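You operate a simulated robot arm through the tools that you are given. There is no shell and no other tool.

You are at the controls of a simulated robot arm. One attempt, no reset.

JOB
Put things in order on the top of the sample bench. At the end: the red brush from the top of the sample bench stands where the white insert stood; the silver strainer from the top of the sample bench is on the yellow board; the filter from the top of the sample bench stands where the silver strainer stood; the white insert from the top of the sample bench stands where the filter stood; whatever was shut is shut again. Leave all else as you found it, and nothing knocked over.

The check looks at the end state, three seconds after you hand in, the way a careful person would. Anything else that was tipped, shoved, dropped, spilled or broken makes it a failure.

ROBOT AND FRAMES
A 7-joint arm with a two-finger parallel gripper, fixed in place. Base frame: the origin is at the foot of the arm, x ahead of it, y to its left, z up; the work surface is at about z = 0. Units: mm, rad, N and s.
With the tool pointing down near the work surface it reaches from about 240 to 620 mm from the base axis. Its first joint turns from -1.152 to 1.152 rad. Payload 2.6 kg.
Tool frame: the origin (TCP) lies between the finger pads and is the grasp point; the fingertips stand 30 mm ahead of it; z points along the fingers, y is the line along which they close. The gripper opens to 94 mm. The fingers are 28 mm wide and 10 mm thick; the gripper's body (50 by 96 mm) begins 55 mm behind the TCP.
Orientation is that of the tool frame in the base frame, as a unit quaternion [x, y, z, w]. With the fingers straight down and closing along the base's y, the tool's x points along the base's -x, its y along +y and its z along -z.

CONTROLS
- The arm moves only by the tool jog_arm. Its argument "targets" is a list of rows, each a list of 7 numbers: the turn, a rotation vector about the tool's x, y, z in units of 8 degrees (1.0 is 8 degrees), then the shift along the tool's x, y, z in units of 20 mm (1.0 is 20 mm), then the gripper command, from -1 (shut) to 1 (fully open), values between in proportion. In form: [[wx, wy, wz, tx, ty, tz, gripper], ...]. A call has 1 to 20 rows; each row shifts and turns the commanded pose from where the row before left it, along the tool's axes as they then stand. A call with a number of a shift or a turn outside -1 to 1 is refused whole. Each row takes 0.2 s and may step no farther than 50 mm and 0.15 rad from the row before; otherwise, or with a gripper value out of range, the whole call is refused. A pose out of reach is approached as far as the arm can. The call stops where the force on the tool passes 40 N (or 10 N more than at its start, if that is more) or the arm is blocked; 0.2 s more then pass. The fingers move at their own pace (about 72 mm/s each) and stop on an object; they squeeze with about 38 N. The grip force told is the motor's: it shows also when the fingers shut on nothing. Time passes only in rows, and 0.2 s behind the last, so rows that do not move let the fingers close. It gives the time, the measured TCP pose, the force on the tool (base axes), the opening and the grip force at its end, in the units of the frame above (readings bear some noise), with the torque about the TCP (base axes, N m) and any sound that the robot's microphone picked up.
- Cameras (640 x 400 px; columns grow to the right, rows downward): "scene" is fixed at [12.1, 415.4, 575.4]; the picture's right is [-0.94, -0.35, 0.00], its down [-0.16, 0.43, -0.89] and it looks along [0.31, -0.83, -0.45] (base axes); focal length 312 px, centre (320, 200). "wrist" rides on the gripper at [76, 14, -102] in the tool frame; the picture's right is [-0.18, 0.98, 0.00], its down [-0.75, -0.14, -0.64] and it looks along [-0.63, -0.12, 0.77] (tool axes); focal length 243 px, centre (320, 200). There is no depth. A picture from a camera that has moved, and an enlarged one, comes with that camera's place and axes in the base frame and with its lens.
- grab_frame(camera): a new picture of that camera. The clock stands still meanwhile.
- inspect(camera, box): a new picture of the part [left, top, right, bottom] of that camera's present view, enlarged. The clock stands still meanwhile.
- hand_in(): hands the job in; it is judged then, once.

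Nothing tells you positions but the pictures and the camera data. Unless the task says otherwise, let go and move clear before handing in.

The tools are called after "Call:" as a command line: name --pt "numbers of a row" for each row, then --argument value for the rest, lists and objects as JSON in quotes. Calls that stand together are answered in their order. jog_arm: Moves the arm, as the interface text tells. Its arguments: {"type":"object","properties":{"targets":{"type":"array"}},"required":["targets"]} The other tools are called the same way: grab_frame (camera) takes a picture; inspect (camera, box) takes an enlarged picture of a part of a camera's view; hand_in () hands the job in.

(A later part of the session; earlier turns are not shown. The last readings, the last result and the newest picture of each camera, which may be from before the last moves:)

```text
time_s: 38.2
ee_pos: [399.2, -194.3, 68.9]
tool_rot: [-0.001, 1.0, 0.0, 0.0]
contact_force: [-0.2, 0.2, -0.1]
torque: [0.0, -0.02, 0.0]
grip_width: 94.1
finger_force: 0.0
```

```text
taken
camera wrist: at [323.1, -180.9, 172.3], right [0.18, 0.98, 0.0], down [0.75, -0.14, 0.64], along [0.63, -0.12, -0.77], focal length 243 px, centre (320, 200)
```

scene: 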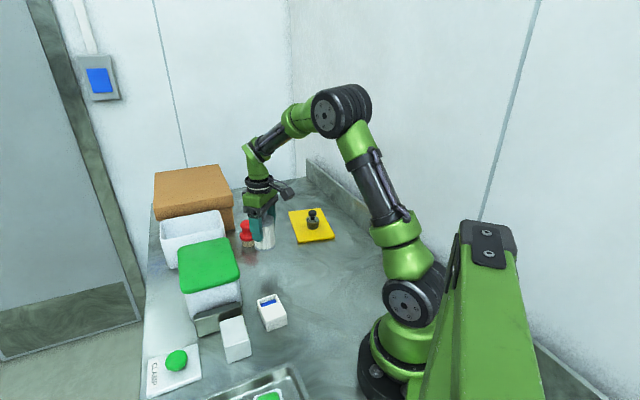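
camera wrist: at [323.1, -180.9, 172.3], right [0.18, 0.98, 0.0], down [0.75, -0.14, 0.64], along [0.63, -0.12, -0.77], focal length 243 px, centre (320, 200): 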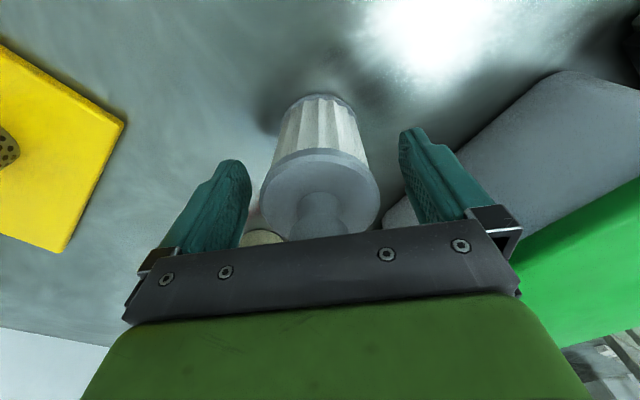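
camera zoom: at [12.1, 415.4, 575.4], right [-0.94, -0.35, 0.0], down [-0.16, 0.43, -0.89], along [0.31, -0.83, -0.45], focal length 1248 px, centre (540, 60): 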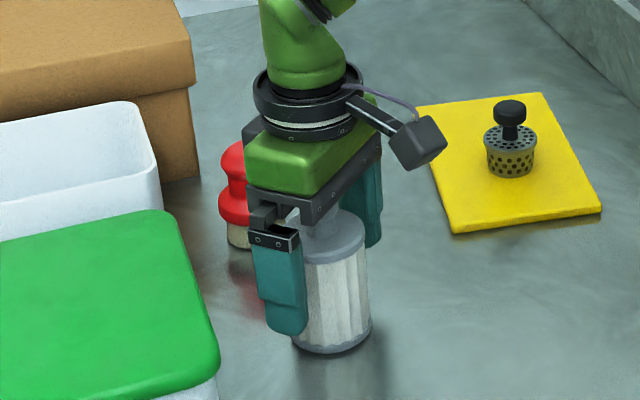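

The filter stands upright on the strainer's old spot. I'll rise clear and go over to the white insert.

Call:
jog_arm --pt "0 0 0 0 0 -0.5 1" --pt "0 0 0 0 0 -0.9 1" --pt "0 0 0 0 0 -1 1" --pt "0 0 0 0 0 -1 1" --pt "0 0 0 0 0 -1 1" --pt "0 0 0 0 0 -1 1" --pt "0 0 0 0 0 -1 1" --pt "0 0 0 0 0 -1 1" --pt "0 0 0 0 0 -0.6 1"

Call:
jog_arm --pt "0 0 0 0.545 0.867 0 1" --pt "0 0 0 0.545 0.867 0 1" --pt "0 0 0 0.545 0.867 0 1" --pt "0 0 0 0.545 0.867 0 1" --pt "0 0 0 0.545 0.867 0 1" --pt "0 0 0 0.545 0.867 0 1" --pt "0 0 0 0.545 0.867 0 1" --pt "0 0 0 0.545 0.867 0 1" --pt "0 0 0 0.545 0.867 0 1" --pt "0 0 0 0 0 0 1"

Call:
jog_arm --pt "0 0 0.9 0 0 0 1" --pt "0 0 0.9 0 0 0 1" --pt "0 0 0.9 0 0 0 1" --pt "0 0 0.9 0 0 0 1" --pt "0 0 0.9 0 0 0 1" --pt "0 0 0.9 0 0 0 1" --pt "0 0 0 0 0 0 1"

Call:
grab_frame --camera "wrist"

Call:
grab_frame --camera "scene"

```text
time_s: 40.2
ee_pos: [400.6, -191.5, 229.4]
tool_rot: [0.0, 1.0, 0.0, 0.0]
contact_force: [0.1, 0.0, -0.6]
torque: [-0.03, -0.04, -0.02]
grip_width: 94.1
finger_force: 0.0
```

```text
time_s: 42.4
ee_pos: [302.7, -38.4, 228.8]
tool_rot: [0.0, 1.0, -0.001, 0.0]
contact_force: [0.4, -0.1, -0.5]
torque: [0.02, 0.0, -0.01]
grip_width: 93.9
finger_force: 0.0
```

```text
time_s: 44.0
ee_pos: [301.6, -38.6, 230.7]
tool_rot: [0.37, 0.929, -0.001, 0.001]
contact_force: [-0.4, -1.0, 0.7]
torque: [0.01, 0.03, -0.02]
grip_width: 93.9
finger_force: 0.1
```

```text
taken
camera wrist: at [256.4, 23.5, 333.5], right [0.81, 0.59, 0.0], down [0.45, -0.62, 0.64], along [0.38, -0.52, -0.77], focal length 243 px, centre (320, 200)
```

wrist: 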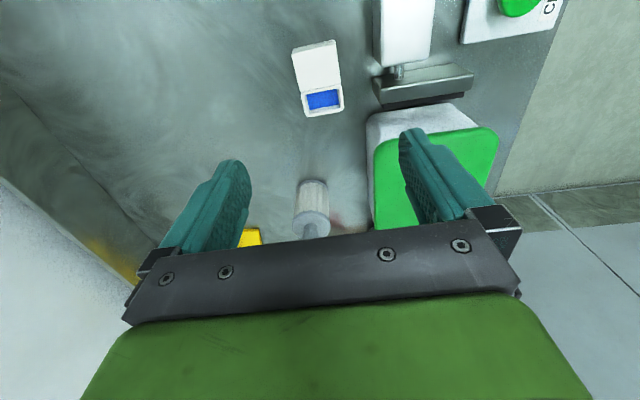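

```text
taken
```

scene: 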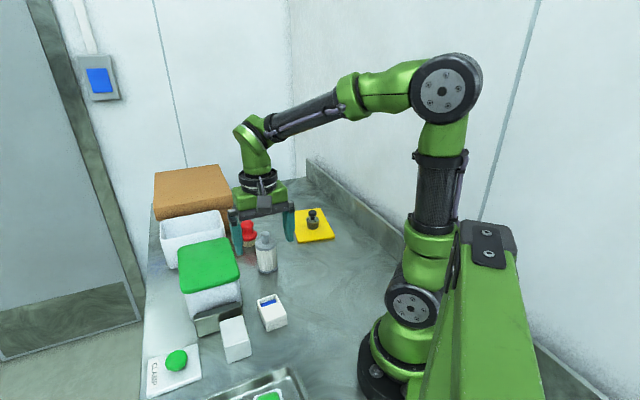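

The gripper is now turned to match the insert's short side. I'll zoom in to refine the insert's outline and the clearance to the clamp.

Call:
inspect --camera "wrist" --box '[264, 20, 376, 132]'

Call:
inspect --camera "wrist" --box '[270, 20, 500, 164]'

```text
3.57 times, centred on (320, 76) of wrist
camera zoom: at [256.4, 23.5, 333.5], right [0.81, 0.59, 0.0], down [0.45, -0.62, 0.64], along [0.38, -0.52, -0.77], focal length 866 px, centre (320, 643)
```

zoom: 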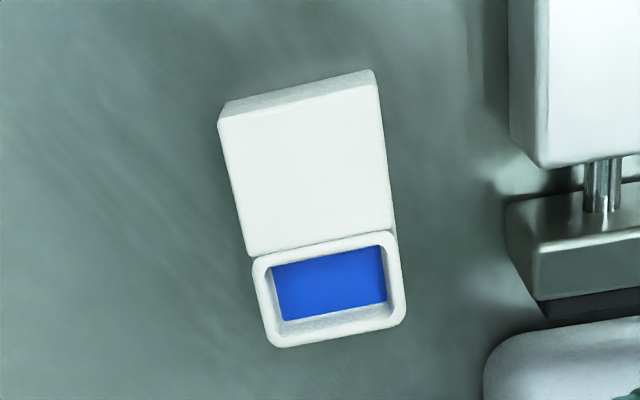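

```text
2.78 times, centred on (385, 92) of wrist
camera zoom: at [256.4, 23.5, 333.5], right [0.81, 0.59, 0.0], down [0.45, -0.62, 0.64], along [0.38, -0.52, -0.77], focal length 674 px, centre (139, 500)
```

zoom: 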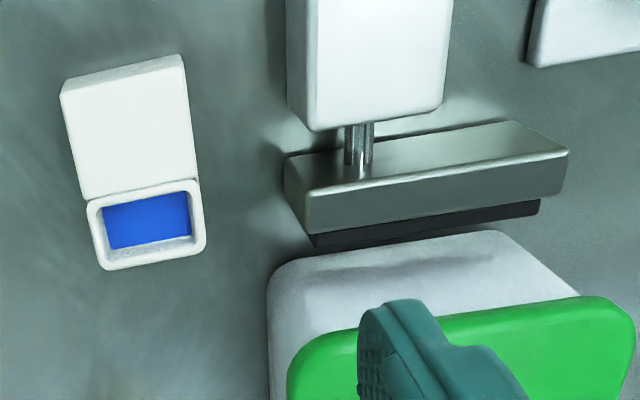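

The insert is centred at about (300,-37), 48 mm wide, and its short axis matches the gripper's current heading. I'll descend with a moderate opening to stay clear of the clamp plate, stopping partway to check.

Call:
jog_arm --pt "0 0 0 0 0 1 0.7" --pt "0 0 0 0 0 1 0.4" --pt "0 0 0 0 0 1 0.4" --pt "0 0 0 0 0 1 0.4" --pt "0 0 0 0 0 1 0.4" --pt "0 0 0 0 0 1 0.4" --pt "0 0 0 0 0 0.8 0.4" --pt "0 0 0 0 0 0 0.4"

Call:
grab_frame --camera "wrist"

Call:
inspect --camera "scene" --box '[190, 230, 320, 360]'

```text
time_s: 45.8
ee_pos: [300.8, -40.4, 93.5]
tool_rot: [0.368, 0.93, 0.0, 0.0]
contact_force: [0.2, -0.1, 0.8]
torque: [0.0, 0.05, 0.01]
grip_width: 65.9
finger_force: 0.0
```

```text
taken
camera wrist: at [256.6, 21.7, 196.5], right [0.81, 0.59, 0.0], down [0.45, -0.62, 0.64], along [0.38, -0.52, -0.77], focal length 243 px, centre (320, 200)
```

wrist: 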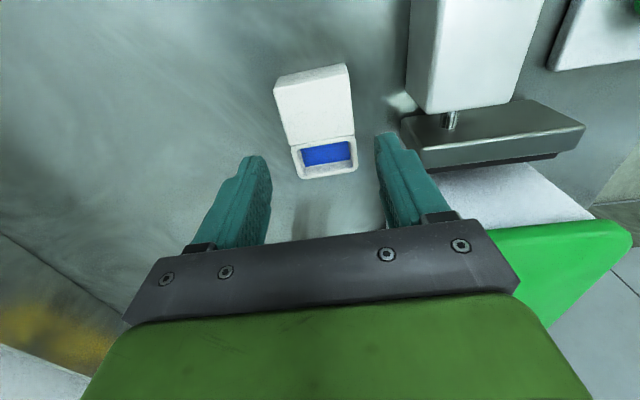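

```text
3.08 times, centred on (255, 295) of scene
camera zoom: at [12.1, 415.4, 575.4], right [-0.94, -0.35, 0.0], down [-0.16, 0.43, -0.89], along [0.31, -0.83, -0.45], focal length 960 px, centre (520, -92)
```

zoom: 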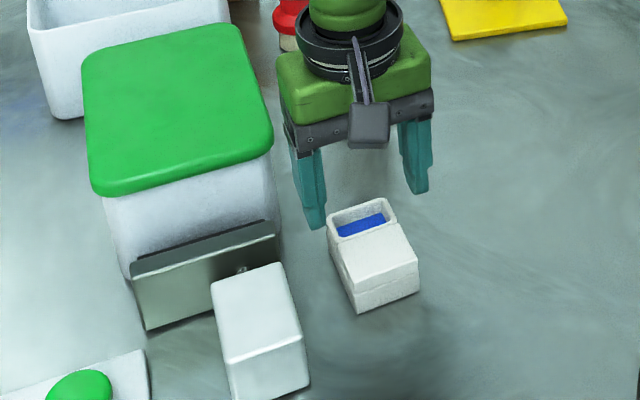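

The fingers straddle the insert with even margins and clear the clamp plate. I'll finish the descent and close on it.

Call:
jog_arm --pt "0 0 0 0.15 0 0.7 0.4" --pt "0 0 0 0 0 0.7 0.4" --pt "0 0 0 0 0 0.7 0.4" --pt "0 0 0 0 0 0.6 0.4" --pt "0 0 0 0 0 0 0.4"

Call:
grab_frame --camera "wrist"

Call:
inspect --camera "scene" --box '[190, 230, 320, 360]'

```text
time_s: 47.0
ee_pos: [300.3, -35.6, 39.2]
tool_rot: [0.368, 0.93, 0.0, 0.0]
contact_force: [0.9, -0.3, 0.4]
torque: [-0.01, -0.02, 0.02]
grip_width: 65.6
finger_force: 0.0
```

```text
taken
camera wrist: at [255.4, 25.8, 142.1], right [0.81, 0.59, 0.0], down [0.45, -0.62, 0.64], along [0.38, -0.52, -0.77], focal length 243 px, centre (320, 200)
```

wrist: 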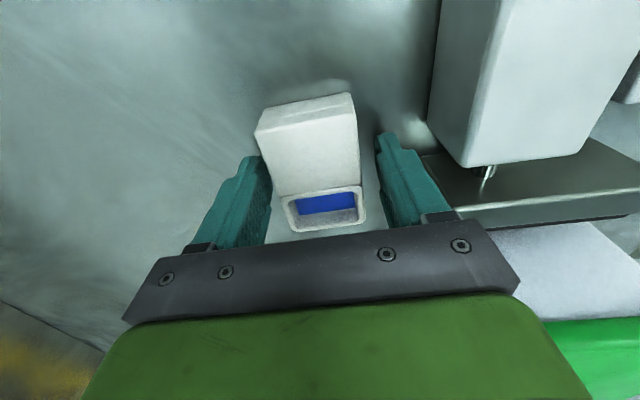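

```text
3.08 times, centred on (255, 295) of scene
camera zoom: at [12.1, 415.4, 575.4], right [-0.94, -0.35, 0.0], down [-0.16, 0.43, -0.89], along [0.31, -0.83, -0.45], focal length 960 px, centre (520, -92)
```

zoom: 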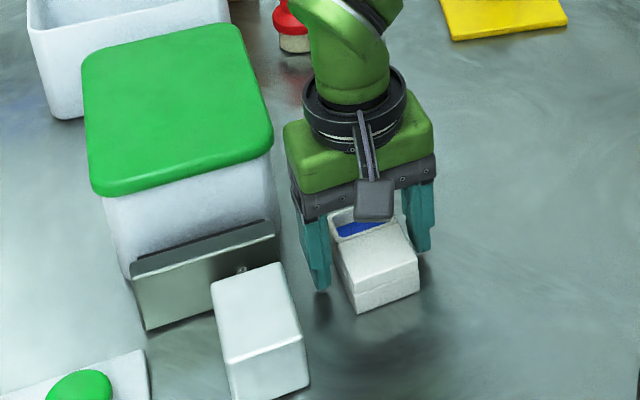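

The fingers are alongside the insert with clearance on both sides. I'll close now.

Call:
jog_arm --pt "0 0 0 0 0 0 0.2" --pt "0 0 0 0 0 0 0" --pt "0 0 0 0 0 0 -1" --pt "0 0 0 0 0 0 -1" --pt "0 0 0 0 0 0 -1"

Call:
grab_frame --camera "wrist"

Call:
inspect --camera "scene" --box '[190, 230, 320, 360]'

```text
time_s: 48.2
ee_pos: [301.5, -36.1, 39.3]
tool_rot: [0.368, 0.93, 0.0, 0.0]
contact_force: [0.4, 0.1, 0.6]
torque: [-0.02, 0.04, -0.02]
grip_width: 49.0
finger_force: 38.1
```

```text
taken
camera wrist: at [255.4, 25.7, 142.3], right [0.81, 0.59, 0.0], down [0.45, -0.62, 0.64], along [0.38, -0.52, -0.77], focal length 243 px, centre (320, 200)
```

wrist: 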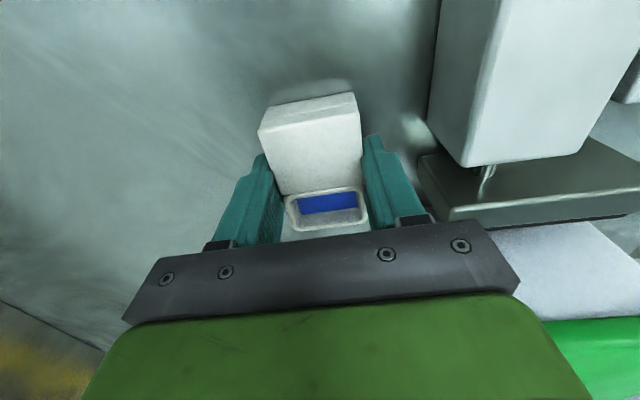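

```text
3.08 times, centred on (255, 295) of scene
camera zoom: at [12.1, 415.4, 575.4], right [-0.94, -0.35, 0.0], down [-0.16, 0.43, -0.89], along [0.31, -0.83, -0.45], focal length 960 px, centre (520, -92)
```

zoom: 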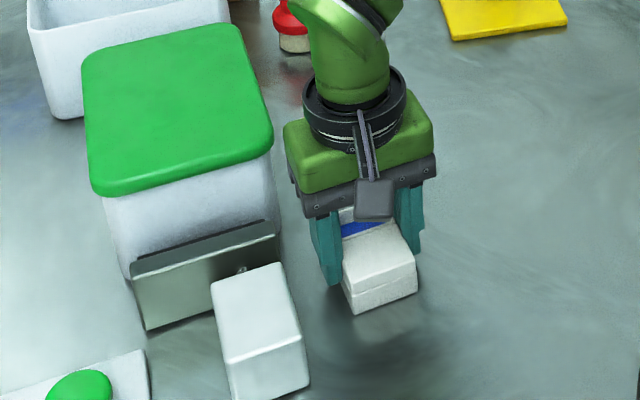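

The insert is gripped at 49 mm, but the top view of the well looks slightly different; I'll zoom in before lifting.

Call:
inspect --camera "wrist" --box '[240, 80, 400, 250]'

Call:
inspect --camera "scene" --box '[240, 280, 304, 340]'

```text
2.35 times, centred on (320, 165) of wrist
camera zoom: at [255.4, 25.7, 142.3], right [0.81, 0.59, 0.0], down [0.45, -0.62, 0.64], along [0.38, -0.52, -0.77], focal length 571 px, centre (320, 282)
```

zoom: 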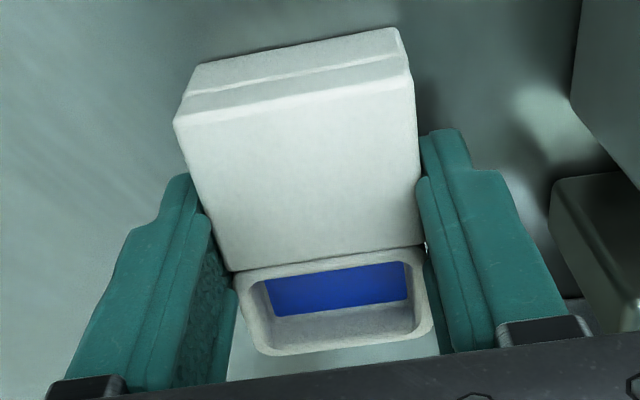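

```text
6.67 times, centred on (272, 310) of scene
camera zoom: at [12.1, 415.4, 575.4], right [-0.94, -0.35, 0.0], down [-0.16, 0.43, -0.89], along [0.31, -0.83, -0.45], focal length 2080 px, centre (640, -533)
```

zoom: 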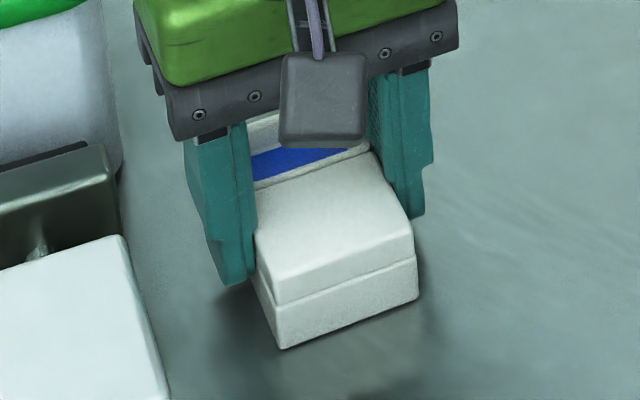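

The insert is unchanged; the pale patch is just the bench between the fingers. I'll lift it straight up and carry it to the filter's former spot at (228,-249).

Call:
jog_arm --pt "0 0 0 0 0 -0.4 -1" --pt "0 0 0 0 0 -0.8 -1" --pt "0 0 0 0 0 -0.9 -1" --pt "0 0 0 0 0 -0.9 -1" --pt "0 0 0 0 0 -1 -1"

Call:
jog_arm --pt "0 0 0 -0.438 -0.927 0 -1" --pt "0 0 0 -0.438 -0.927 0 -1" --pt "0 0 0 -0.438 -0.927 0 -1" --pt "0 0 0 -0.438 -0.927 0 -1" --pt "0 0 0 -0.438 -0.927 0 -1" --pt "0 0 0 -0.438 -0.927 0 -1" --pt "0 0 0 -0.438 -0.927 0 -1" --pt "0 0 0 -0.438 -0.927 0 -1" --pt "0 0 0 -0.438 -0.927 0 -1" --pt "0 0 0 -0.438 -0.927 0 -1" --pt "0 0 0 -0.438 -0.927 0 -1" --pt "0 0 0 0 0 0 -1"

Call:
grab_frame --camera "wrist"

Call:
grab_frame --camera "scene"

```text
time_s: 49.4
ee_pos: [298.9, -36.4, 120.0]
tool_rot: [0.368, 0.93, 0.0, 0.0]
contact_force: [-0.2, -0.1, -1.9]
torque: [-0.05, 0.03, 0.02]
grip_width: 49.4
finger_force: 38.0
```

```text
time_s: 52.0
ee_pos: [230.6, -250.3, 122.4]
tool_rot: [0.368, 0.93, 0.0, 0.0]
contact_force: [0.1, 0.3, -1.6]
torque: [0.0, -0.01, 0.01]
grip_width: 49.4
finger_force: 37.7
```

```text
taken
camera wrist: at [185.7, -189.7, 224.7], right [0.81, 0.59, 0.0], down [0.45, -0.62, 0.64], along [0.38, -0.52, -0.77], focal length 243 px, centre (320, 200)
```

wrist: 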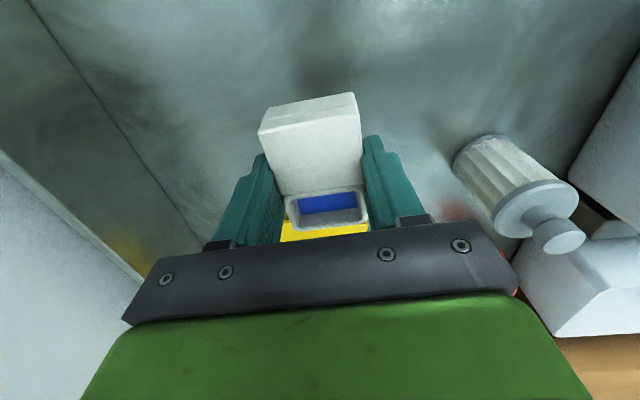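

```text
taken
```

scene: 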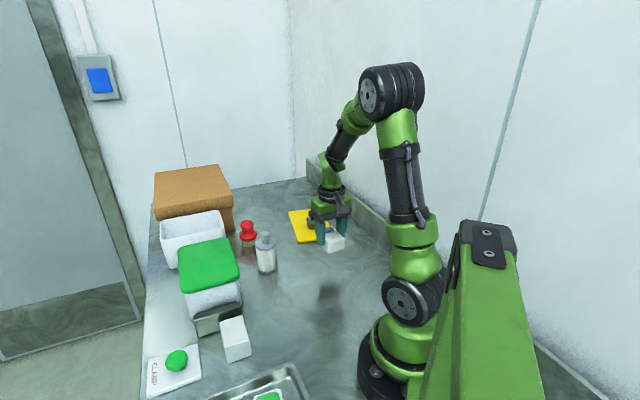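

The insert is held level above the filter's old spot. I'll lower it and creep down to contact.

Call:
jog_arm --pt "0 0 0 0 0 0.9 -1" --pt "0 0 0 0 0 0.9 -1" --pt "0 0 0 0 0 0.9 -1" --pt "0 0 0 0 0 0.7 -1" --pt "0 0 0 0 0 0.4 -1" --pt "0 0 0 0 0 0 -1"

Call:
jog_arm --pt "0 0 0 0 0 0.1 -1" --pt "0 0 0 0 0 0 -1"

Call:
inspect --camera "scene" --box '[284, 202, 364, 282]'

```text
time_s: 53.4
ee_pos: [232.3, -248.9, 43.3]
tool_rot: [0.367, 0.93, -0.001, 0.0]
contact_force: [-0.3, 0.0, -1.7]
torque: [0.0, 0.02, 0.02]
grip_width: 49.2
finger_force: 38.0
```

```text
time_s: 54.0
ee_pos: [231.2, -250.7, 42.1]
tool_rot: [0.369, 0.93, 0.0, 0.0]
contact_force: [0.1, 0.3, -2.2]
torque: [0.01, -0.02, 0.0]
grip_width: 49.2
finger_force: 38.1
```

```text
5.00 times, centred on (324, 242) of scene
camera zoom: at [12.1, 415.4, 575.4], right [-0.94, -0.35, 0.0], down [-0.16, 0.43, -0.89], along [0.31, -0.83, -0.45], focal length 1560 px, centre (300, -10)
```

zoom: 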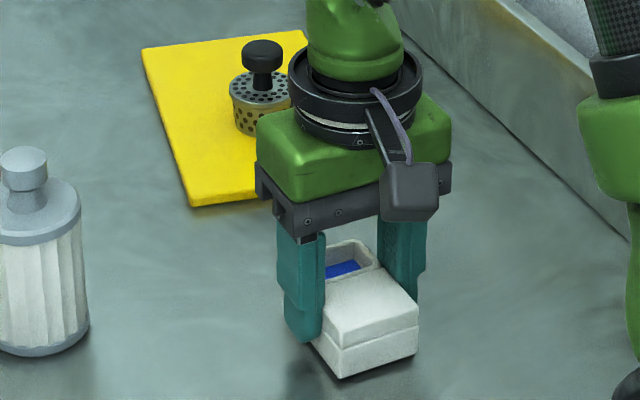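

It sits within about 2 mm of the target; I'll nudge it by that amount and continue down gently.

Call:
jog_arm --pt "0 0 0 0.07 -0.07 0 -1" --pt "0 0 0 0 0 0.05 -1" --pt "0 0 0 0 0 0 -1"

Call:
jog_arm --pt "0 0 0 0 0 0.05 -1" --pt "0 0 0 0 0 0 -1"

Call:
jog_arm --pt "0 0 0 0 0 0.03 -1" --pt "0 0 0 0 0 0 -1"

```text
time_s: 54.8
ee_pos: [227.6, -250.5, 40.2]
tool_rot: [0.368, 0.93, 0.001, 0.001]
contact_force: [-0.8, 0.6, -1.8]
torque: [-0.01, -0.01, 0.04]
grip_width: 49.2
finger_force: 38.6
```

```text
time_s: 55.4
ee_pos: [228.6, -250.5, 40.1]
tool_rot: [0.368, 0.93, 0.0, -0.001]
contact_force: [-0.5, 0.0, -1.8]
torque: [-0.01, -0.01, 0.02]
grip_width: 49.4
finger_force: 37.8
```

```text
time_s: 56.0
ee_pos: [228.7, -250.4, 38.5]
tool_rot: [0.368, 0.93, 0.0, 0.0]
contact_force: [-0.5, 0.4, 1.7]
torque: [0.06, 0.09, 0.03]
grip_width: 49.4
finger_force: 38.2
```

Contact has begun. I'll settle a hair more, then release.

Call:
jog_arm --pt "0 0 0 0 0 0.01 -1" --pt "0 0 0 0 0 0 -1" --pt "0 0 0 0 0 0 0.2" --pt "0 0 0 0 0 0 0.4" --pt "0 0 0 0 0 0 0.6" --pt "0 0 0 0 0 0 0.6"

Call:
inspect --camera "scene" --box '[284, 202, 364, 282]'

Call:
grab_frame --camera "wrist"

```text
time_s: 57.4
ee_pos: [228.7, -250.3, 39.0]
tool_rot: [0.368, 0.93, 0.0, -0.001]
contact_force: [-0.2, -0.3, 0.2]
torque: [-0.02, 0.0, 0.03]
grip_width: 75.0
finger_force: 0.1
```

```text
5.00 times, centred on (324, 242) of scene
camera zoom: at [12.1, 415.4, 575.4], right [-0.94, -0.35, 0.0], down [-0.16, 0.43, -0.89], along [0.31, -0.83, -0.45], focal length 1560 px, centre (300, -10)
```

zoom: 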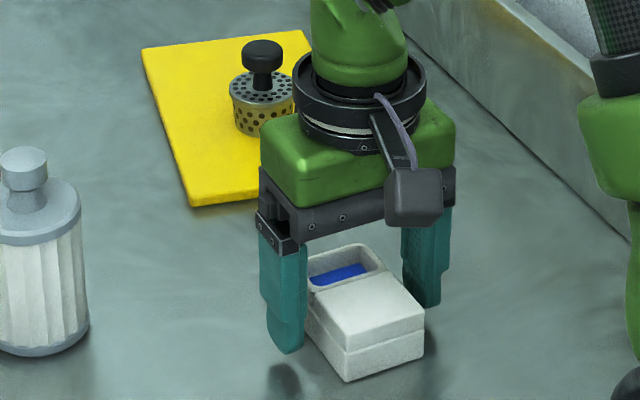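

```text
taken
camera wrist: at [183.2, -188.7, 142.1], right [0.81, 0.59, 0.0], down [0.45, -0.62, 0.64], along [0.38, -0.52, -0.77], focal length 243 px, centre (320, 200)
```

wrist: 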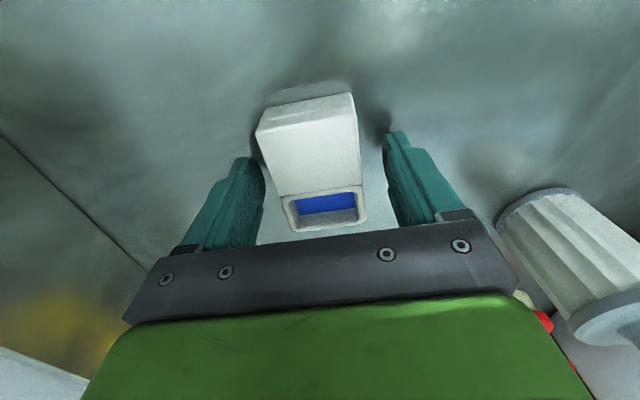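

The insert stands squarely on the filter's old spot. I'll rise clear, turn the gripper back and go over to the red brush.

Call:
jog_arm --pt "0 0 0 0 0 -0.4 0.6" --pt "0 0 0 0 0 -0.9 0.6" --pt "0 0 0 0 0 -1 0.8" --pt "0 0 0 0 0 -1 1" --pt "0 0 0 0 0 -1 1" --pt "0 0 0 0 0 -1 1" --pt "0 0 0 0 0 -1 1" --pt "0 0 0 0 0 -1 1" --pt "0 0 0 0 0 -1 1" --pt "0 0 0 0 0 -1 1" --pt "0 0 0 0 0 -0.2 1"

Call:
jog_arm --pt "0 0 -0.9 0 0 0 1" --pt "0 0 -0.9 0 0 0 1" --pt "0 0 -0.9 0 0 0 1" --pt "0 0 -0.9 0 0 0 1" --pt "0 0 -0.9 0 0 0 1" --pt "0 0 -0.9 0 0 0 1" --pt "0 0 0 0 0 0 1"

Call:
jog_arm --pt "0 0 0 -0.945 -0.09 0 1" --pt "0 0 0 -0.945 -0.09 0 1" --pt "0 0 0 -0.945 -0.09 0 1" --pt "0 0 0 -0.945 -0.09 0 1" --pt "0 0 0 -0.945 -0.09 0 1" --pt "0 0 0 -0.945 -0.09 0 1" --pt "0 0 0 -0.945 -0.09 0 1" --pt "0 0 0 -0.945 -0.09 0 1" --pt "0 0 0 -0.945 -0.09 0 1" --pt "0 0 0 -0.945 -0.09 0 1" --pt "0 0 0 -0.945 -0.09 0 1" --pt "0 0 0 -0.945 -0.09 0 1" --pt "0 0 0 -0.945 -0.09 0 1" --pt "0 0 0 -0.945 -0.09 0 1" --pt "0 0 0 -0.945 -0.09 0 1" --pt "0 0 0 0 0 0 1"

Call:
grab_frame --camera "wrist"

Call:
grab_frame --camera "scene"

```text
time_s: 59.8
ee_pos: [228.1, -252.2, 229.3]
tool_rot: [0.368, 0.93, 0.0, 0.0]
contact_force: [0.2, 0.4, 0.1]
torque: [-0.05, -0.01, -0.02]
grip_width: 94.2
finger_force: 0.2
```

```text
time_s: 61.4
ee_pos: [228.1, -251.0, 228.9]
tool_rot: [-0.001, 1.0, 0.001, 0.0]
contact_force: [0.8, -0.3, -0.6]
torque: [-0.03, -0.02, -0.01]
grip_width: 93.9
finger_force: 0.1
```

```text
time_s: 64.8
ee_pos: [512.8, -276.5, 229.5]
tool_rot: [-0.001, 1.0, 0.0, 0.0]
contact_force: [-0.1, -0.3, 0.0]
torque: [-0.02, -0.03, 0.03]
grip_width: 94.2
finger_force: 0.2
```

```text
taken
camera wrist: at [436.4, -263.4, 333.0], right [0.18, 0.98, 0.0], down [0.75, -0.14, 0.64], along [0.63, -0.12, -0.77], focal length 243 px, centre (320, 200)
```

wrist: 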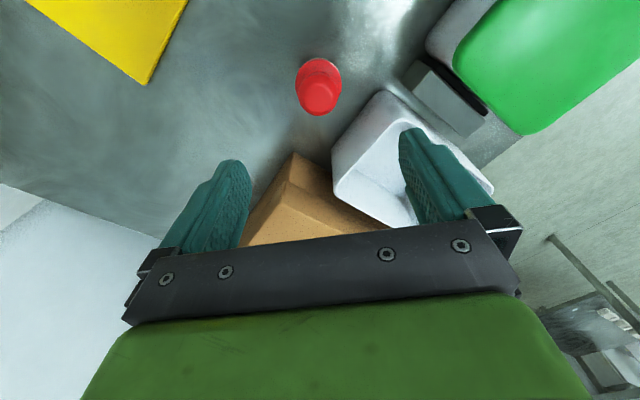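

```text
taken
```

scene: 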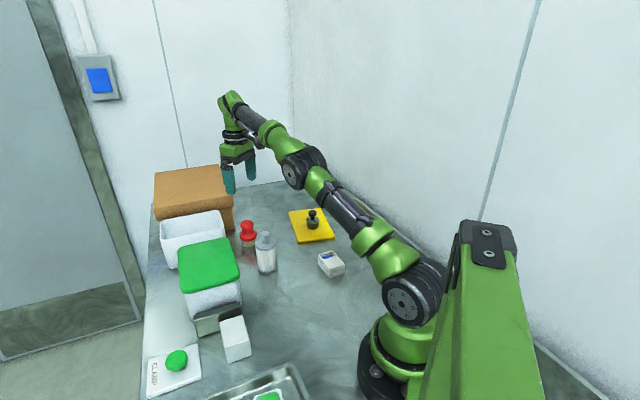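

The brush is nearly under the gripper, with the open white box and the brown box beyond it. I'll zoom in to refine the centre and the clearance.

Call:
inspect --camera "wrist" --box '[270, 40, 370, 140]'

Call:
inspect --camera "wrist" --box '[240, 40, 500, 230]'

```text
4.00 times, centred on (320, 90) of wrist
camera zoom: at [436.4, -263.4, 333.0], right [0.18, 0.98, 0.0], down [0.75, -0.14, 0.64], along [0.63, -0.12, -0.77], focal length 970 px, centre (320, 640)
```

zoom: 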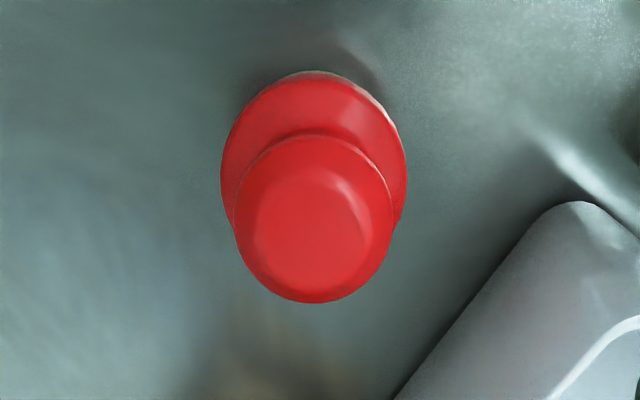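

```text
2.11 times, centred on (370, 135) of wrist
camera zoom: at [436.4, -263.4, 333.0], right [0.18, 0.98, 0.0], down [0.75, -0.14, 0.64], along [0.63, -0.12, -0.77], focal length 511 px, centre (215, 337)
```

zoom: 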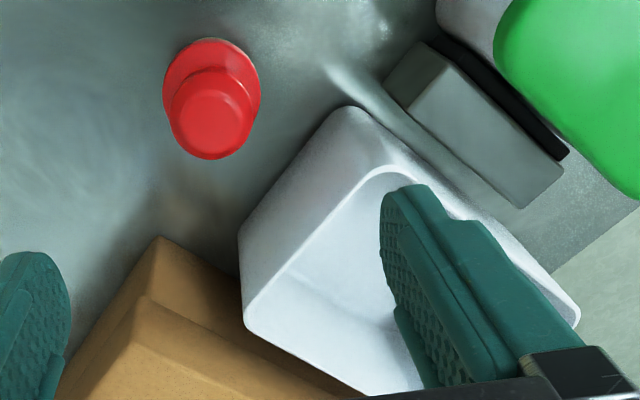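

The brush is centred near (511,-278), its red flange about 55 mm wide, and the open box wall is about 70 mm away. I'll descend with a moderate opening, checking partway.

Call:
jog_arm --pt "0 0 0 0 -0.07 1 0.8" --pt "0 0 0 0 0 1 0.65" --pt "0 0 0 0 0 1 0.65" --pt "0 0 0 0 0 1 0.65" --pt "0 0 0 0 0 1 0.65" --pt "0 0 0 0 0 0.8 0.65" --pt "0 0 0 0 0 0.6 0.65" --pt "0 0 0 0 0 0 0.65"

Call:
grab_frame --camera "wrist"

Call:
inspect --camera "scene" --box '[190, 170, 300, 280]'

```text
time_s: 66.6
ee_pos: [511.8, -280.3, 101.4]
tool_rot: [0.0, 1.0, 0.0, 0.0]
contact_force: [0.8, 0.1, -0.4]
torque: [0.0, -0.02, 0.01]
grip_width: 77.5
finger_force: 0.1
```

```text
taken
camera wrist: at [436.1, -266.5, 204.1], right [0.18, 0.98, 0.0], down [0.75, -0.14, 0.64], along [0.63, -0.12, -0.77], focal length 243 px, centre (320, 200)
```

wrist: 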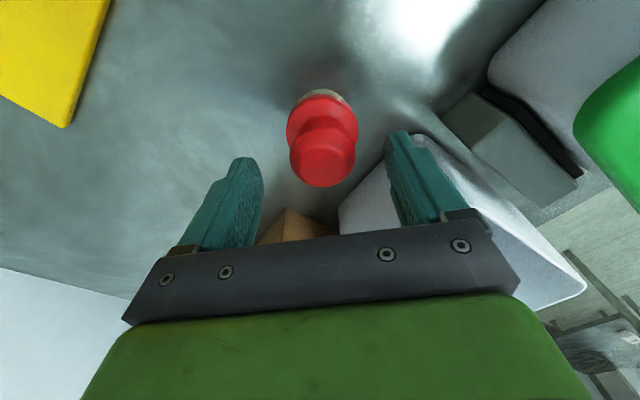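

```text
3.64 times, centred on (245, 225) of scene
camera zoom: at [12.1, 415.4, 575.4], right [-0.94, -0.35, 0.0], down [-0.16, 0.43, -0.89], along [0.31, -0.83, -0.45], focal length 1134 px, centre (593, 109)
```

zoom: 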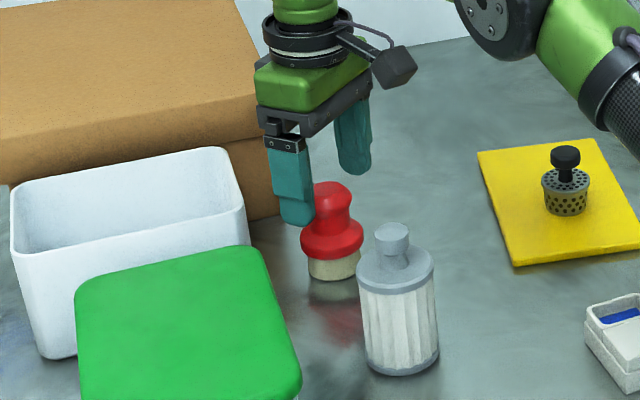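

The brush is centred between the fingers with room to the white box. I'll go down to the flange level and close.

Call:
jog_arm --pt "0 0 0 0 0 0.8 0.65" --pt "0 0 0 0 0 0.8 0.65" --pt "0 0 0 0 0 0.8 0.65" --pt "0 0 0 0 0 0.6 0.65" --pt "0 0 0 0 0 0 0.65"

Call:
grab_frame --camera "wrist"

Call:
inspect --camera "scene" --box '[190, 170, 300, 280]'

```text
time_s: 67.8
ee_pos: [512.6, -279.9, 40.9]
tool_rot: [0.0, 1.0, 0.0, 0.0]
contact_force: [0.1, 0.2, 0.6]
torque: [-0.01, 0.01, -0.04]
grip_width: 77.6
finger_force: 0.0
```

```text
taken
camera wrist: at [436.3, -267.3, 144.6], right [0.18, 0.98, 0.0], down [0.75, -0.14, 0.64], along [0.63, -0.12, -0.77], focal length 243 px, centre (320, 200)
```

wrist: 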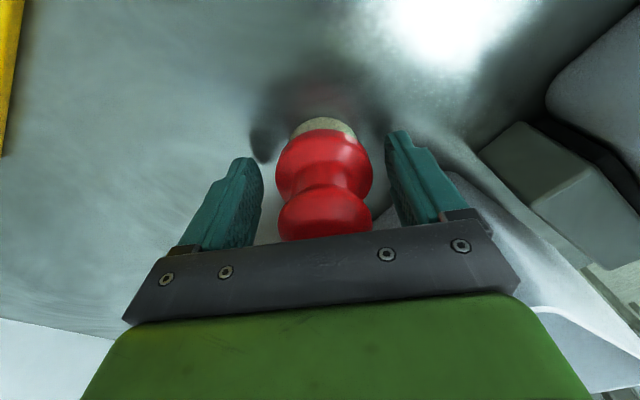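

```text
3.64 times, centred on (245, 225) of scene
camera zoom: at [12.1, 415.4, 575.4], right [-0.94, -0.35, 0.0], down [-0.16, 0.43, -0.89], along [0.31, -0.83, -0.45], focal length 1134 px, centre (593, 109)
```

zoom: 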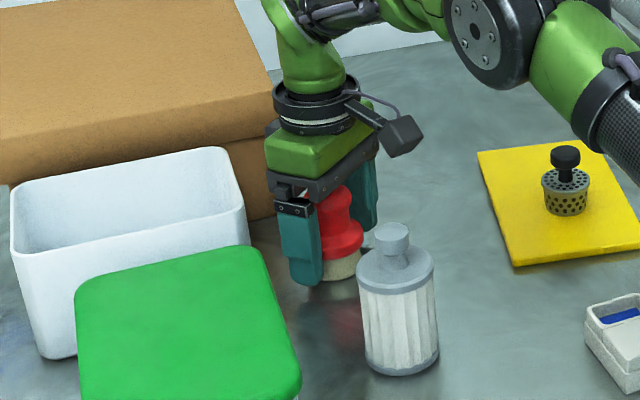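

The fingers are around the flange. I'll close on it and test the grip.

Call:
jog_arm --pt "0 0 0 0 0 0 0.4" --pt "0 0 0 0 0 0 0.2" --pt "0 0 0 0 0 0 -1" --pt "0 0 0 0 0 0 -1" --pt "0 0 0 0 0 0 -1"

Call:
grab_frame --camera "wrist"

```text
time_s: 69.0
ee_pos: [514.1, -280.5, 42.0]
tool_rot: [0.0, 1.0, 0.001, 0.0]
contact_force: [1.0, 0.5, 1.1]
torque: [0.0, -0.06, 0.03]
grip_width: 51.7
finger_force: 37.8
```

```text
taken
camera wrist: at [436.4, -267.2, 144.9], right [0.18, 0.98, 0.0], down [0.75, -0.14, 0.64], along [0.63, -0.12, -0.77], focal length 243 px, centre (320, 200)
```

wrist: 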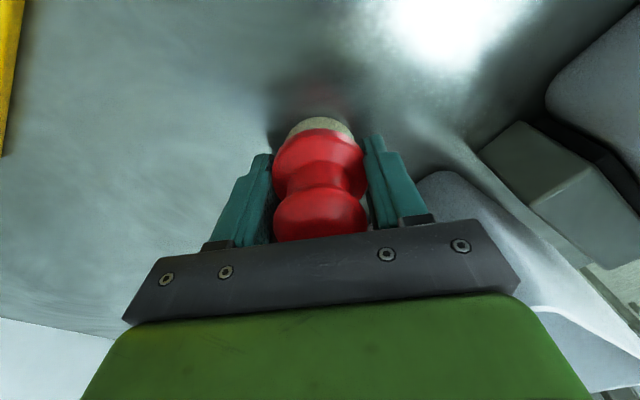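

The brush is held at the flange. I'll lift it high enough to pass well above the filter and carry it to where the insert stood, near (300,-37).

Call:
jog_arm --pt "0 0 0 0 0 -0.4 -1" --pt "0 0 0 0 0 -0.8 -1" --pt "0 0 0 0 0 -0.9 -1" --pt "0 0 0 0 0 -0.9 -1" --pt "0 0 0 0 0 -0.9 -1" --pt "0 0 0 0 0 -0.9 -1" --pt "0 0 0 0 0 -0.9 -1" --pt "0 0 0 0 0 -0.9 -1" --pt "0 0 0 0 0 -0.9 -1" --pt "0 0 0 0 0 -1 -1"

Call:
grab_frame --camera "wrist"

Call:
grab_frame --camera "scene"

```text
time_s: 71.2
ee_pos: [510.9, -278.8, 210.5]
tool_rot: [0.0, 1.0, 0.0, -0.002]
contact_force: [-0.7, -0.2, -1.1]
torque: [-0.03, -0.01, -0.02]
grip_width: 51.3
finger_force: 37.8
```

```text
taken
camera wrist: at [435.7, -266.2, 314.2], right [0.18, 0.98, 0.0], down [0.75, -0.14, 0.64], along [0.63, -0.12, -0.77], focal length 243 px, centre (320, 200)
```

wrist: 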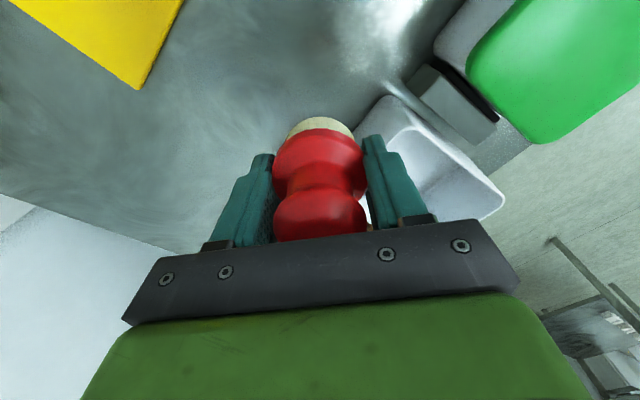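

```text
taken
```

scene: 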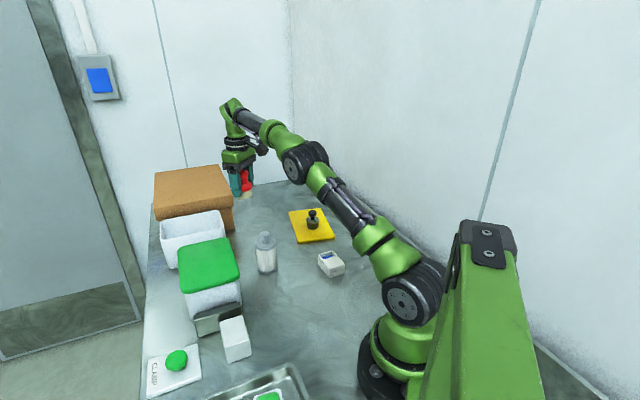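

The brush is lifted securely. I'll carry it over now.

Call:
jog_arm --pt "0 0 0 0.755 0.86 0 -1" --pt "0 0 0 0.755 0.86 0 -1" --pt "0 0 0 0.755 0.86 0 -1" --pt "0 0 0 0.755 0.86 0 -1" --pt "0 0 0 0.755 0.86 0 -1" --pt "0 0 0 0.755 0.86 0 -1" --pt "0 0 0 0.755 0.86 0 -1" --pt "0 0 0 0.755 0.86 0 -1" --pt "0 0 0 0.755 0.86 0 -1" --pt "0 0 0 0.755 0.86 0 -1" --pt "0 0 0 0.755 0.86 0 -1" --pt "0 0 0 0.755 0.86 0 -1" --pt "0 0 0 0.755 0.86 0 -1" --pt "0 0 0 0.755 0.86 0 -1" --pt "0 0 0 0 0 0 -1"

Call:
grab_frame --camera "wrist"

Call:
grab_frame --camera "scene"

```text
time_s: 74.4
ee_pos: [302.8, -38.7, 211.0]
tool_rot: [0.0, 1.0, 0.0, 0.0]
contact_force: [0.6, -0.9, -2.6]
torque: [0.01, 0.0, -0.01]
grip_width: 51.3
finger_force: 38.2
```

```text
taken
camera wrist: at [226.9, -24.6, 315.0], right [0.18, 0.98, 0.0], down [0.75, -0.14, 0.64], along [0.63, -0.12, -0.77], focal length 243 px, centre (320, 200)
```

wrist: 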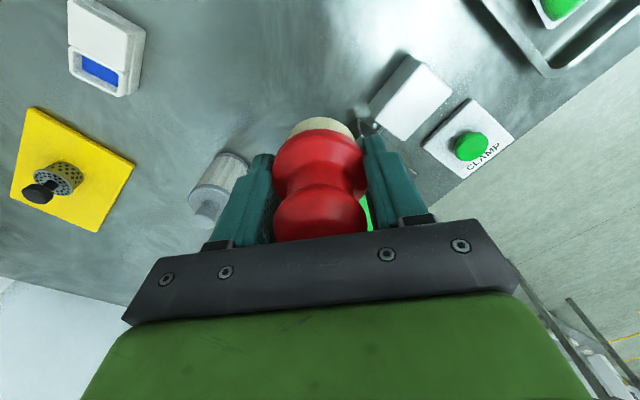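

```text
taken
```

scene: 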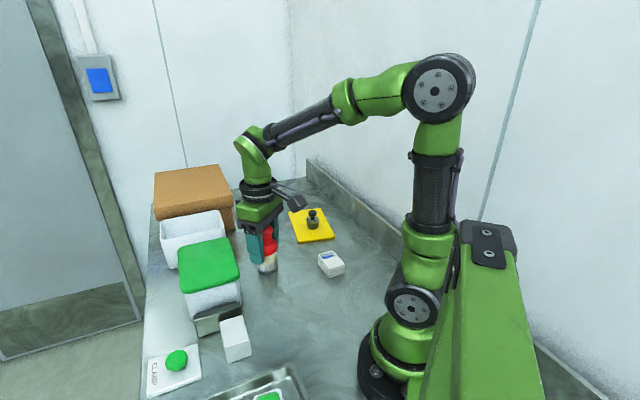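

The brush is over the vacated insert spot. I'll lower it partway and check the position against the scene view.

Call:
jog_arm --pt "0 0 0 0 0 1 -1" --pt "0 0 0 0 0 1 -1" --pt "0 0 0 0 0 1 -1" --pt "0 0 0 0 0 1 -1" --pt "0 0 0 0 0 1 -1" --pt "0 0 0 0 0 1 -1" --pt "0 0 0 0 0 0.8 -1" --pt "0 0 0 0 0 0.6 -1" --pt "0 0 0 0 0 0.4 -1" --pt "0 0 0 0 0 0 -1"

Call:
grab_frame --camera "wrist"

Call:
inspect --camera "scene" --box '[210, 250, 320, 360]'

```text
time_s: 76.6
ee_pos: [300.4, -39.1, 55.3]
tool_rot: [0.0, 1.0, 0.0, 0.001]
contact_force: [-0.2, 0.6, -1.6]
torque: [0.0, -0.01, 0.01]
grip_width: 51.2
finger_force: 38.0
```

```text
taken
camera wrist: at [223.8, -25.3, 159.0], right [0.18, 0.98, 0.0], down [0.75, -0.14, 0.64], along [0.63, -0.12, -0.77], focal length 243 px, centre (320, 200)
```

wrist: 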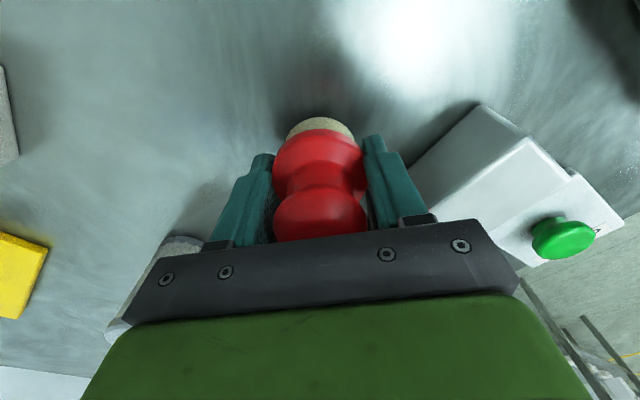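

```text
3.64 times, centred on (265, 305) of scene
camera zoom: at [12.1, 415.4, 575.4], right [-0.94, -0.35, 0.0], down [-0.16, 0.43, -0.89], along [0.31, -0.83, -0.45], focal length 1134 px, centre (520, -182)
```

zoom: 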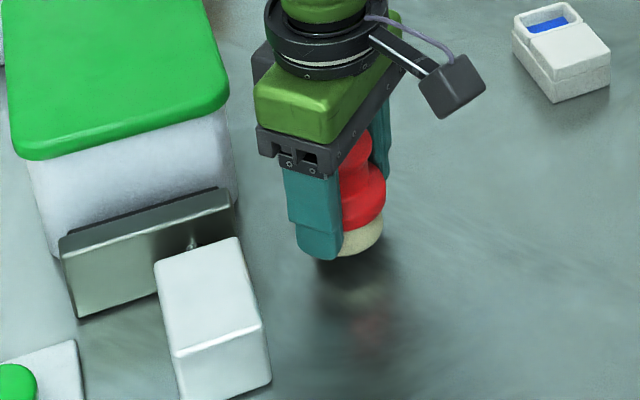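

The brush hangs right over the insert's old spot with the clamp clear of the fingers. I'll lower it to contact.

Call:
jog_arm --pt "0 0 0 0.05 0.06 0.3 -1" --pt "0 0 0 0 0 0.25 -1" --pt "0 0 0 0 0 0 -1"

Call:
jog_arm --pt "0 0 0 0 0 0.05 -1" --pt "0 0 0 0 0 0.03 -1" --pt "0 0 0 0 0 0 -1"

Call:
jog_arm --pt "0 0 0 0 0 0.03 -1" --pt "0 0 0 0 0 0 -1"

Call:
jog_arm --pt "0 0 0 0 0 0.03 -1" --pt "0 0 0 0 0 0 -1"

```text
time_s: 77.4
ee_pos: [299.8, -37.8, 43.4]
tool_rot: [0.0, 1.0, 0.001, 0.0]
contact_force: [0.2, -0.2, -0.9]
torque: [0.03, 0.02, 0.02]
grip_width: 51.3
finger_force: 38.0
```

```text
time_s: 78.2
ee_pos: [299.7, -37.3, 43.3]
tool_rot: [0.0, 1.0, 0.0, 0.001]
contact_force: [0.4, -0.2, -1.0]
torque: [0.04, 0.0, 0.0]
grip_width: 51.2
finger_force: 38.3
```

```text
time_s: 78.8
ee_pos: [297.8, -38.0, 42.4]
tool_rot: [0.0, 1.0, 0.0, 0.0]
contact_force: [-0.9, -0.5, -1.1]
torque: [-0.01, 0.01, -0.01]
grip_width: 51.4
finger_force: 38.1
```

```text
time_s: 79.4
ee_pos: [300.1, -38.6, 43.2]
tool_rot: [0.0, 1.0, 0.001, 0.001]
contact_force: [1.0, -0.8, -0.4]
torque: [0.01, 0.01, -0.01]
grip_width: 51.3
finger_force: 38.1
```

Still no contact; I'll keep creeping.

Call:
jog_arm --pt "0 0 0 0 0 0.03 -1" --pt "0 0 0 0 0 0 -1"

Call:
jog_arm --pt "0 0 0 0 0 0.02 -1" --pt "0 0 0 0 0 0 -1"

Call:
jog_arm --pt "0 0 0 0 0 0.02 -1" --pt "0 0 0 0 0 0 -1"

```text
time_s: 80.0
ee_pos: [299.7, -38.1, 41.8]
tool_rot: [0.0, 1.0, 0.0, 0.001]
contact_force: [-2.3, 3.2, 12.2]
torque: [0.08, -0.1, 0.03]
grip_width: 51.2
finger_force: 38.3
```

```text
time_s: 80.7
ee_pos: [300.3, -38.8, 41.2]
tool_rot: [0.001, 1.0, 0.0, 0.001]
contact_force: [-2.6, 0.5, 8.5]
torque: [-0.02, -0.02, -0.02]
grip_width: 51.5
finger_force: 37.7
stopped in row 2: the force on the tool passed its limit at 40 N (the readings are from after the stop); the commanded pose is now the measured one
```

```text
time_s: 81.3
ee_pos: [300.4, -38.2, 41.1]
tool_rot: [0.001, 1.0, 0.0, 0.002]
contact_force: [-6.3, -2.2, 21.8]
torque: [-0.11, 0.12, 0.0]
grip_width: 51.4
finger_force: 38.1
```

The brush is pressed against the bench. I'll back off slightly, then release and check.

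Call:
jog_arm --pt "0 0 0 0 0 -0.03 -1" --pt "0 0 0 0 0 0 -1"

Call:
jog_arm --pt "0 0 0 0 0 0 0.2" --pt "0 0 0 0 0 0 0.4" --pt "0 0 0 0 0 0 0.5" --pt "0 0 0 0 0 0 0.5" --pt "0 0 0 0 0 0 0.5"

Call:
grab_frame --camera "wrist"

Call:
inspect --camera "scene" --box '[210, 250, 320, 360]'

```text
time_s: 81.9
ee_pos: [300.0, -39.0, 41.9]
tool_rot: [0.0, 1.0, -0.001, 0.001]
contact_force: [-0.7, -3.1, 9.4]
torque: [-0.09, -0.08, -0.03]
grip_width: 51.1
finger_force: 38.2
```

```text
time_s: 83.1
ee_pos: [299.9, -37.9, 41.2]
tool_rot: [0.0, 1.0, -0.001, 0.002]
contact_force: [0.7, -0.5, 0.2]
torque: [-0.01, 0.02, 0.02]
grip_width: 70.6
finger_force: 0.1
```

```text
taken
camera wrist: at [224.0, -24.8, 144.3], right [0.18, 0.98, 0.0], down [0.75, -0.14, 0.64], along [0.63, -0.12, -0.76], focal length 243 px, centre (320, 200)
```

wrist: 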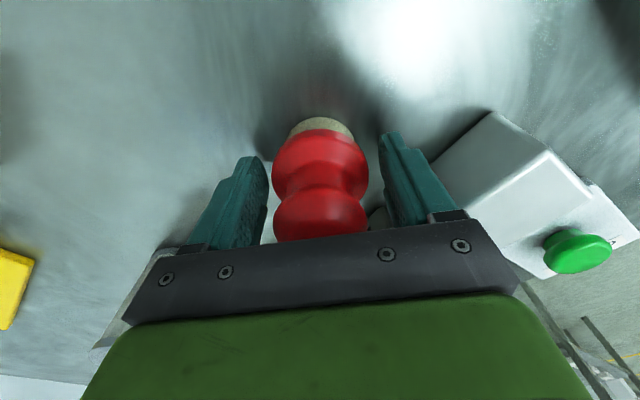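

```text
3.64 times, centred on (265, 305) of scene
camera zoom: at [12.1, 415.4, 575.4], right [-0.94, -0.35, 0.0], down [-0.16, 0.43, -0.89], along [0.31, -0.83, -0.45], focal length 1134 px, centre (520, -182)
```

zoom: 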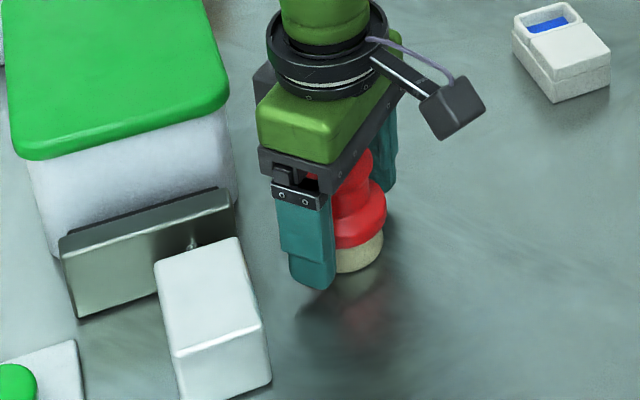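

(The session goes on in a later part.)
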